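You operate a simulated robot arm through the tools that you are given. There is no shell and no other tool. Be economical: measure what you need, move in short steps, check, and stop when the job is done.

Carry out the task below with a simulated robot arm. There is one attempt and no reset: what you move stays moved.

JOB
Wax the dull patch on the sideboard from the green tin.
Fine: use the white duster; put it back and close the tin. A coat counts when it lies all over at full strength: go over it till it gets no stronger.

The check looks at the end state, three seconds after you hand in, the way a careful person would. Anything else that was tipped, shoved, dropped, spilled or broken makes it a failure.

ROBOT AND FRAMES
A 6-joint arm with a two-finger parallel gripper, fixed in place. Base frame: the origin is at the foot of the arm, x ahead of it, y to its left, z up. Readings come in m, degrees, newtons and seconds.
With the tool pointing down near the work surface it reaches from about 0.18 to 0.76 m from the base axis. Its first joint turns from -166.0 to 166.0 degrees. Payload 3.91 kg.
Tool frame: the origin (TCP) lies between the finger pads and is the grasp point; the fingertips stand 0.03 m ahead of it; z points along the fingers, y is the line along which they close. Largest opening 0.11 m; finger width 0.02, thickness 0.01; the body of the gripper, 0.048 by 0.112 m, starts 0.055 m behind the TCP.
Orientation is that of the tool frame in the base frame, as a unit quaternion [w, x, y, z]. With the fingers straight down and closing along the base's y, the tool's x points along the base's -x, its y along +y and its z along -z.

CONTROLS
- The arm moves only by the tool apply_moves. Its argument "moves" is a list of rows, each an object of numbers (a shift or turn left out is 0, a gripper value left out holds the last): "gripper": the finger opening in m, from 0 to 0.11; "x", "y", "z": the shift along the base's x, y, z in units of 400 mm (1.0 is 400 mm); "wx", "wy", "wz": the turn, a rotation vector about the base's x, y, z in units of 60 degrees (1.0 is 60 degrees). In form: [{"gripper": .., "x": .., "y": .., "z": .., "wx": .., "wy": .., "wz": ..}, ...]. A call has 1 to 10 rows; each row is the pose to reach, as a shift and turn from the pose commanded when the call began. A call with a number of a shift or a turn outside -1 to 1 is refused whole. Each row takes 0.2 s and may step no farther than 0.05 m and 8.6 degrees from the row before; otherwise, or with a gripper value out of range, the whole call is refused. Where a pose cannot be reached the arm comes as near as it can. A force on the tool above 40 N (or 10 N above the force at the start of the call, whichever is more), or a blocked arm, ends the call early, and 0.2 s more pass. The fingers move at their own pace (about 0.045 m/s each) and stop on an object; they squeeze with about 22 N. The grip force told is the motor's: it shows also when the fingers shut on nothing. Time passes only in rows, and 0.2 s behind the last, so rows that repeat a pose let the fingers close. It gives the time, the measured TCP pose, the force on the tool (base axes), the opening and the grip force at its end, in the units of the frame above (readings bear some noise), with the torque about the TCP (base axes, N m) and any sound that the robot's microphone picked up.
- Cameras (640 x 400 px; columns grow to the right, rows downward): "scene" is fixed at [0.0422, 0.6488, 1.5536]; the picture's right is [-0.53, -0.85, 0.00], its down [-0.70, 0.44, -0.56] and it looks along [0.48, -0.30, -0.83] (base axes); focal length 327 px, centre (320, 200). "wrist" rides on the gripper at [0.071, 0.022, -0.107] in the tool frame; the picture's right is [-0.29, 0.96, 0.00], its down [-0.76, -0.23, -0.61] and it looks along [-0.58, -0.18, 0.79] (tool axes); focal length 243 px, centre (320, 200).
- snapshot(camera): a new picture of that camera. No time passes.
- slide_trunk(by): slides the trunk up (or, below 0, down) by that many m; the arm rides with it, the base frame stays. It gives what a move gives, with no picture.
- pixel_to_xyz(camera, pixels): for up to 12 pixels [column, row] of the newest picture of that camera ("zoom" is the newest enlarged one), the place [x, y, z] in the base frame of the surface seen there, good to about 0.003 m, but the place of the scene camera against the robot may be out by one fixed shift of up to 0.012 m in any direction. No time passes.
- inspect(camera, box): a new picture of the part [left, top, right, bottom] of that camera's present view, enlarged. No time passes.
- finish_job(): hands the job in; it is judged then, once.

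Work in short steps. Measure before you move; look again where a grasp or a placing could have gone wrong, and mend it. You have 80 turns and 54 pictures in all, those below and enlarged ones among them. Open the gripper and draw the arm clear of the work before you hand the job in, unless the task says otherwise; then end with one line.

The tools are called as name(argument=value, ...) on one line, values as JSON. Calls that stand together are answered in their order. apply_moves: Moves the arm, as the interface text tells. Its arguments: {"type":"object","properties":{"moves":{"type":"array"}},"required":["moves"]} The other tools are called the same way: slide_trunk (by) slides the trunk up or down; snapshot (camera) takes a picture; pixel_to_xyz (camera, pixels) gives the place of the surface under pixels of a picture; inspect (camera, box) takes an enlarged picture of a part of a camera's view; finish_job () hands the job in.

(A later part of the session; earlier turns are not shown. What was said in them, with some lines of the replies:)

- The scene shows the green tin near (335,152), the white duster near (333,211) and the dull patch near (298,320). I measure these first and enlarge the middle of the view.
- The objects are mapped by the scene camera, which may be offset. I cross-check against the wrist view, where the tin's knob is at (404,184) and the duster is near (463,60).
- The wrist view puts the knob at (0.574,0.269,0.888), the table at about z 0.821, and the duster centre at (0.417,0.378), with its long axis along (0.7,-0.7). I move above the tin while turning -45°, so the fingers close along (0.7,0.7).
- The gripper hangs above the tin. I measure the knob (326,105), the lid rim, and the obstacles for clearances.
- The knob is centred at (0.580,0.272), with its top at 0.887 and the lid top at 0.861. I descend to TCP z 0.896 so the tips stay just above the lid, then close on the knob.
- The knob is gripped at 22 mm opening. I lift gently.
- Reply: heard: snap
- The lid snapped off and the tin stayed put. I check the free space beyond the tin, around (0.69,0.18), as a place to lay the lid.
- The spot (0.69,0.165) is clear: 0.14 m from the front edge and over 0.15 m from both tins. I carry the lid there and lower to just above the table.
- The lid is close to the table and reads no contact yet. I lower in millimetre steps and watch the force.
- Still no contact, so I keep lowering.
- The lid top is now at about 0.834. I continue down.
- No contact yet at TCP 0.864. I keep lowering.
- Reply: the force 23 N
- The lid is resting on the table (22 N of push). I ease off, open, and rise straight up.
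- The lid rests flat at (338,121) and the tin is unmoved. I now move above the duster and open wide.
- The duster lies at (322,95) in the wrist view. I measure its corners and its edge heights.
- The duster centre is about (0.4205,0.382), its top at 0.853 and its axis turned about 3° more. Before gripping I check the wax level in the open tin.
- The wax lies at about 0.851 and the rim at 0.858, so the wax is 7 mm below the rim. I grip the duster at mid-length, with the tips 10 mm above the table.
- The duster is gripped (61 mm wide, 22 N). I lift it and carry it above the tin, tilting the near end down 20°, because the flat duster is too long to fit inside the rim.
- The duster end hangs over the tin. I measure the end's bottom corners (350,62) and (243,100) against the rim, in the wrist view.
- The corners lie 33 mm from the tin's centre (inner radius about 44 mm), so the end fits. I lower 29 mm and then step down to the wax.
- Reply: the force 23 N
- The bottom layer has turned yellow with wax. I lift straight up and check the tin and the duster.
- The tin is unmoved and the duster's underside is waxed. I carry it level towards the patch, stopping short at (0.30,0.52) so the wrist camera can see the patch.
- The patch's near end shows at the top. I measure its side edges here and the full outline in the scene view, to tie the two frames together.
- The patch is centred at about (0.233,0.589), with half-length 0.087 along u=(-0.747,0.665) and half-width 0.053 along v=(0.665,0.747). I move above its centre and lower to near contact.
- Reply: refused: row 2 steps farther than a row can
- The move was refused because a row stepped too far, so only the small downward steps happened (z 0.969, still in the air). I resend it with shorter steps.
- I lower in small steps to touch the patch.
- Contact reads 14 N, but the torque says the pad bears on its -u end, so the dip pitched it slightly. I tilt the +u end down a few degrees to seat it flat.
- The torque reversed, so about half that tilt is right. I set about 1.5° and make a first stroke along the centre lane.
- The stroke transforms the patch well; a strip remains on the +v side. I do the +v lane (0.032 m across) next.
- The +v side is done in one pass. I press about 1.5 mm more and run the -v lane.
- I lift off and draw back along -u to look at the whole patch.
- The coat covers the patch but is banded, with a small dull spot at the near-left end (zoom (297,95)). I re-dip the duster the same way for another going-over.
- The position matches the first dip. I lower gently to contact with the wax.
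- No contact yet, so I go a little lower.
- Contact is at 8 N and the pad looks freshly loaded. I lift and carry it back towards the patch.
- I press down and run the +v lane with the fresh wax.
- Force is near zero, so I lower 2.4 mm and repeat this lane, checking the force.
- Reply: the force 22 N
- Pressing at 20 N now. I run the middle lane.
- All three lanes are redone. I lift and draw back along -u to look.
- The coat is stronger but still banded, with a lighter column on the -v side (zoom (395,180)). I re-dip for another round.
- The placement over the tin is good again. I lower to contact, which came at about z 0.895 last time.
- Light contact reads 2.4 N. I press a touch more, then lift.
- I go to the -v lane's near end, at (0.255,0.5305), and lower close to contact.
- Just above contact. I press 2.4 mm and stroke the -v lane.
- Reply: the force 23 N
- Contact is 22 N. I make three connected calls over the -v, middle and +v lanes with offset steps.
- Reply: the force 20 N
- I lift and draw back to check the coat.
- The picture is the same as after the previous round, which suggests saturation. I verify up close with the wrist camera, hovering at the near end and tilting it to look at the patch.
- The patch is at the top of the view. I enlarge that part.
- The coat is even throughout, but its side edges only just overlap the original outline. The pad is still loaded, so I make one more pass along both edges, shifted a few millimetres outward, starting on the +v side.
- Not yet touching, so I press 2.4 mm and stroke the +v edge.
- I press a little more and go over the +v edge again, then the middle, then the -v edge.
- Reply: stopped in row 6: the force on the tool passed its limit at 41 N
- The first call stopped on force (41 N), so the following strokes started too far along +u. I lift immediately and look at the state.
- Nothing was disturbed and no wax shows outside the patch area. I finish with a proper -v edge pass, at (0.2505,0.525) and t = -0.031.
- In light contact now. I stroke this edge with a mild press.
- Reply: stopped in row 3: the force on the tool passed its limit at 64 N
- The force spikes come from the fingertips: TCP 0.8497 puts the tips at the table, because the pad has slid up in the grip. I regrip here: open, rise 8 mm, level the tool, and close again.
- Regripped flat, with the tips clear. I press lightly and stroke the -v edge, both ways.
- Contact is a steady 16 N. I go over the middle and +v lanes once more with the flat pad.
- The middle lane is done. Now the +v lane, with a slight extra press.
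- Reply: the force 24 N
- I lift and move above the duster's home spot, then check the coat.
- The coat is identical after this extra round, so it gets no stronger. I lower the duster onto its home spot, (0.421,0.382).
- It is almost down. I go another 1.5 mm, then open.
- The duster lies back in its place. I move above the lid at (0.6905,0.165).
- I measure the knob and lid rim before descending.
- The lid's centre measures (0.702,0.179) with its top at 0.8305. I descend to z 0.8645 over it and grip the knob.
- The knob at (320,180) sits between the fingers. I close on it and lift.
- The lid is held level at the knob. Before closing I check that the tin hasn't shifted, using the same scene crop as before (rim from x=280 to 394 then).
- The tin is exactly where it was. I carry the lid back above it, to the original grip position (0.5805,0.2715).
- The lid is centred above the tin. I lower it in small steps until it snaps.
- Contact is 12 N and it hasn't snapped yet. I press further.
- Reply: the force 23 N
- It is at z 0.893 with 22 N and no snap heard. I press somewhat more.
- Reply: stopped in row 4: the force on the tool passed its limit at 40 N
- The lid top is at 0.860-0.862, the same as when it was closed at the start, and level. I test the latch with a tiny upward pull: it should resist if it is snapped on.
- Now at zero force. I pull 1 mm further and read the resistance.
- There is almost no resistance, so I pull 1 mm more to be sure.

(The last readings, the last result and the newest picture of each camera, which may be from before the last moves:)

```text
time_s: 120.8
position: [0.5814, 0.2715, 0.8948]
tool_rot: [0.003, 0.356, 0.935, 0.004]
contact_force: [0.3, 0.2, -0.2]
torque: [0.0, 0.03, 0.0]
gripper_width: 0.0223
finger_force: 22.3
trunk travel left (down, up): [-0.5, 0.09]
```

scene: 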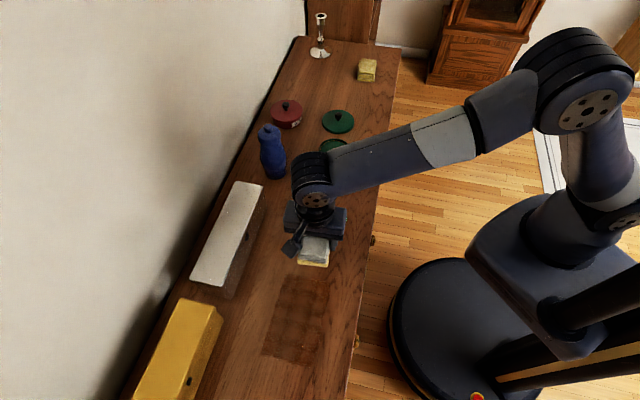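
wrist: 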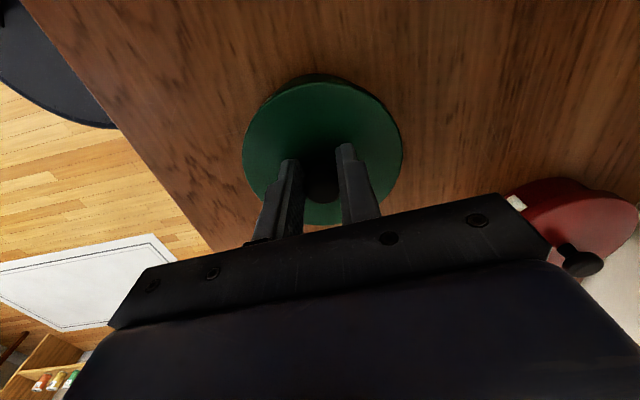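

The lid lifts freely, so it is seated but not latched, and gripping the knob may bind it. I set it down, release it, and press with closed fingertips on the knob top so the lid can centre itself.

apply_moves(moves=[{"z": -0.005}, {"z": -0.008}, {"gripper": 0.055, "z": -0.008}, {"z": -0.008}, {"z": -0.006}, {"z": 0.05}, {"z": 0.1}, {"gripper": 0.0, "z": 0.1}, {"z": 0.1}, {"z": 0.1}])

apply_moves(moves=[{"z": -0.01}, {"z": -0.02}, {"z": -0.03}, {"z": -0.03}])

```text
time_s: 123.0
position: [0.5832, 0.2707, 0.9333]
tool_rot: [0.003, 0.355, 0.935, 0.004]
contact_force: [0.5, -0.1, -0.3]
torque: [0.0, -0.01, -0.01]
gripper_width: 0.0001
finger_force: 15.3
trunk travel left (down, up): [-0.5, 0.09]
heard: snap
```

```text
time_s: 124.0
position: [0.5829, 0.2725, 0.9223]
tool_rot: [0.004, 0.356, 0.935, 0.004]
contact_force: [0.5, 0.2, -0.7]
torque: [0.02, 0.0, 0.05]
gripper_width: 0.0
finger_force: 21.8
trunk travel left (down, up): [-0.5, 0.09]
```

A snap was heard as I released the lid, so it probably latched. I verify by pressing lightly on the knob top, where contact should come near TCP 0.917.

apply_moves(moves=[{"z": -0.006}, {"z": -0.012}, {"z": -0.018}, {"z": -0.022}, {"z": -0.022}])

inspect(camera="scene", box=[290, 110, 380, 190])

```text
time_s: 125.2
position: [0.5822, 0.2714, 0.9147]
tool_rot: [0.004, 0.355, 0.935, 0.003]
contact_force: [1.3, 0.5, 4.5]
torque: [-0.05, -0.03, 0.02]
gripper_width: 0.0001
finger_force: 22.2
trunk travel left (down, up): [-0.5, 0.09]
```

```text
5.00 times, centred on (335, 150) of scene
5 turns are left
```

zoom: 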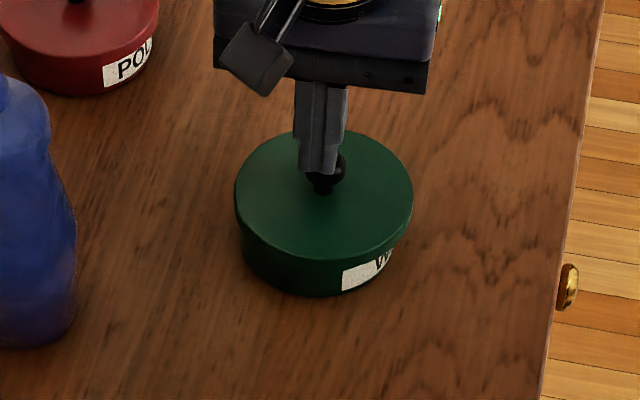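

The lid is flush on the tin and the fingertips touch the knob. I give one firm press to be sure it is latched.

apply_moves(moves=[{"z": -0.003}, {"z": -0.006}, {"z": -0.009}, {"z": -0.012}, {"z": -0.012}])

```text
time_s: 126.4
position: [0.5815, 0.2711, 0.9144]
tool_rot: [0.006, 0.355, 0.935, 0.007]
contact_force: [-8.0, -2.6, 16.7]
torque: [-0.16, 0.19, -0.05]
gripper_width: 0.0
finger_force: 22.5
trunk travel left (down, up): [-0.5, 0.09]
stopped in row 5: the force on the tool passed its limit at 41 N (the readings are from after the stop); the commanded pose is now the measured one
4 turns are left
```

A 41 N press gave no further movement or snap, so the lid is fully home. I rise clear and open the gripper.

apply_moves(moves=[{"z": 0.02}, {"z": 0.1}, {"z": 0.2}, {"z": 0.3}, {"gripper": 0.11, "z": 0.4, "x": -0.03, "y": -0.03}, {"z": 0.4, "x": -0.1, "y": -0.08}, {"z": 0.4, "x": -0.18, "y": -0.13}, {"z": 0.4, "x": -0.26, "y": -0.18}, {"z": 0.4, "x": -0.34, "y": -0.22}])

snapshot(camera="scene")

```text
time_s: 128.4
position: [0.4483, 0.1847, 1.0713]
tool_rot: [0.005, 0.354, 0.935, 0.007]
contact_force: [0.3, -0.6, 0.4]
torque: [-0.04, -0.04, 0.02]
gripper_width: 0.1046
finger_force: 0.0
trunk travel left (down, up): [-0.5, 0.09]
```

```text
0 pictures are left
3 turns are left
```

scene: 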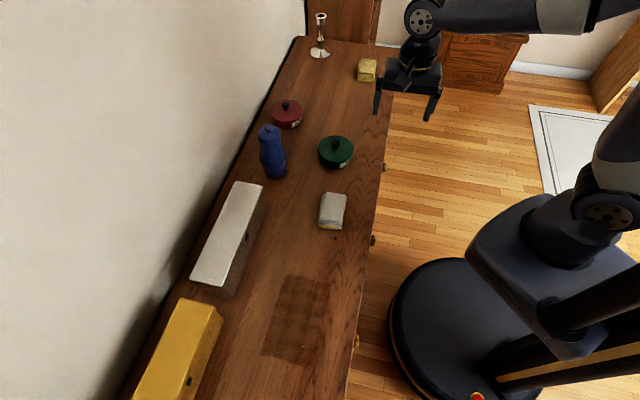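

The patch is waxed, the duster is back at (332,211), the tin is closed at (336,151), nothing else has moved and the arm is clear. I hand in.

finish_job()

```text
The job is handed in.
```

I waxed the dull patch all over from the green tin until another pass made no visible difference, put the white duster back in its place, and closed the tin; a snap sounded as I released the lid, and I pressed it down firmly afterwards.
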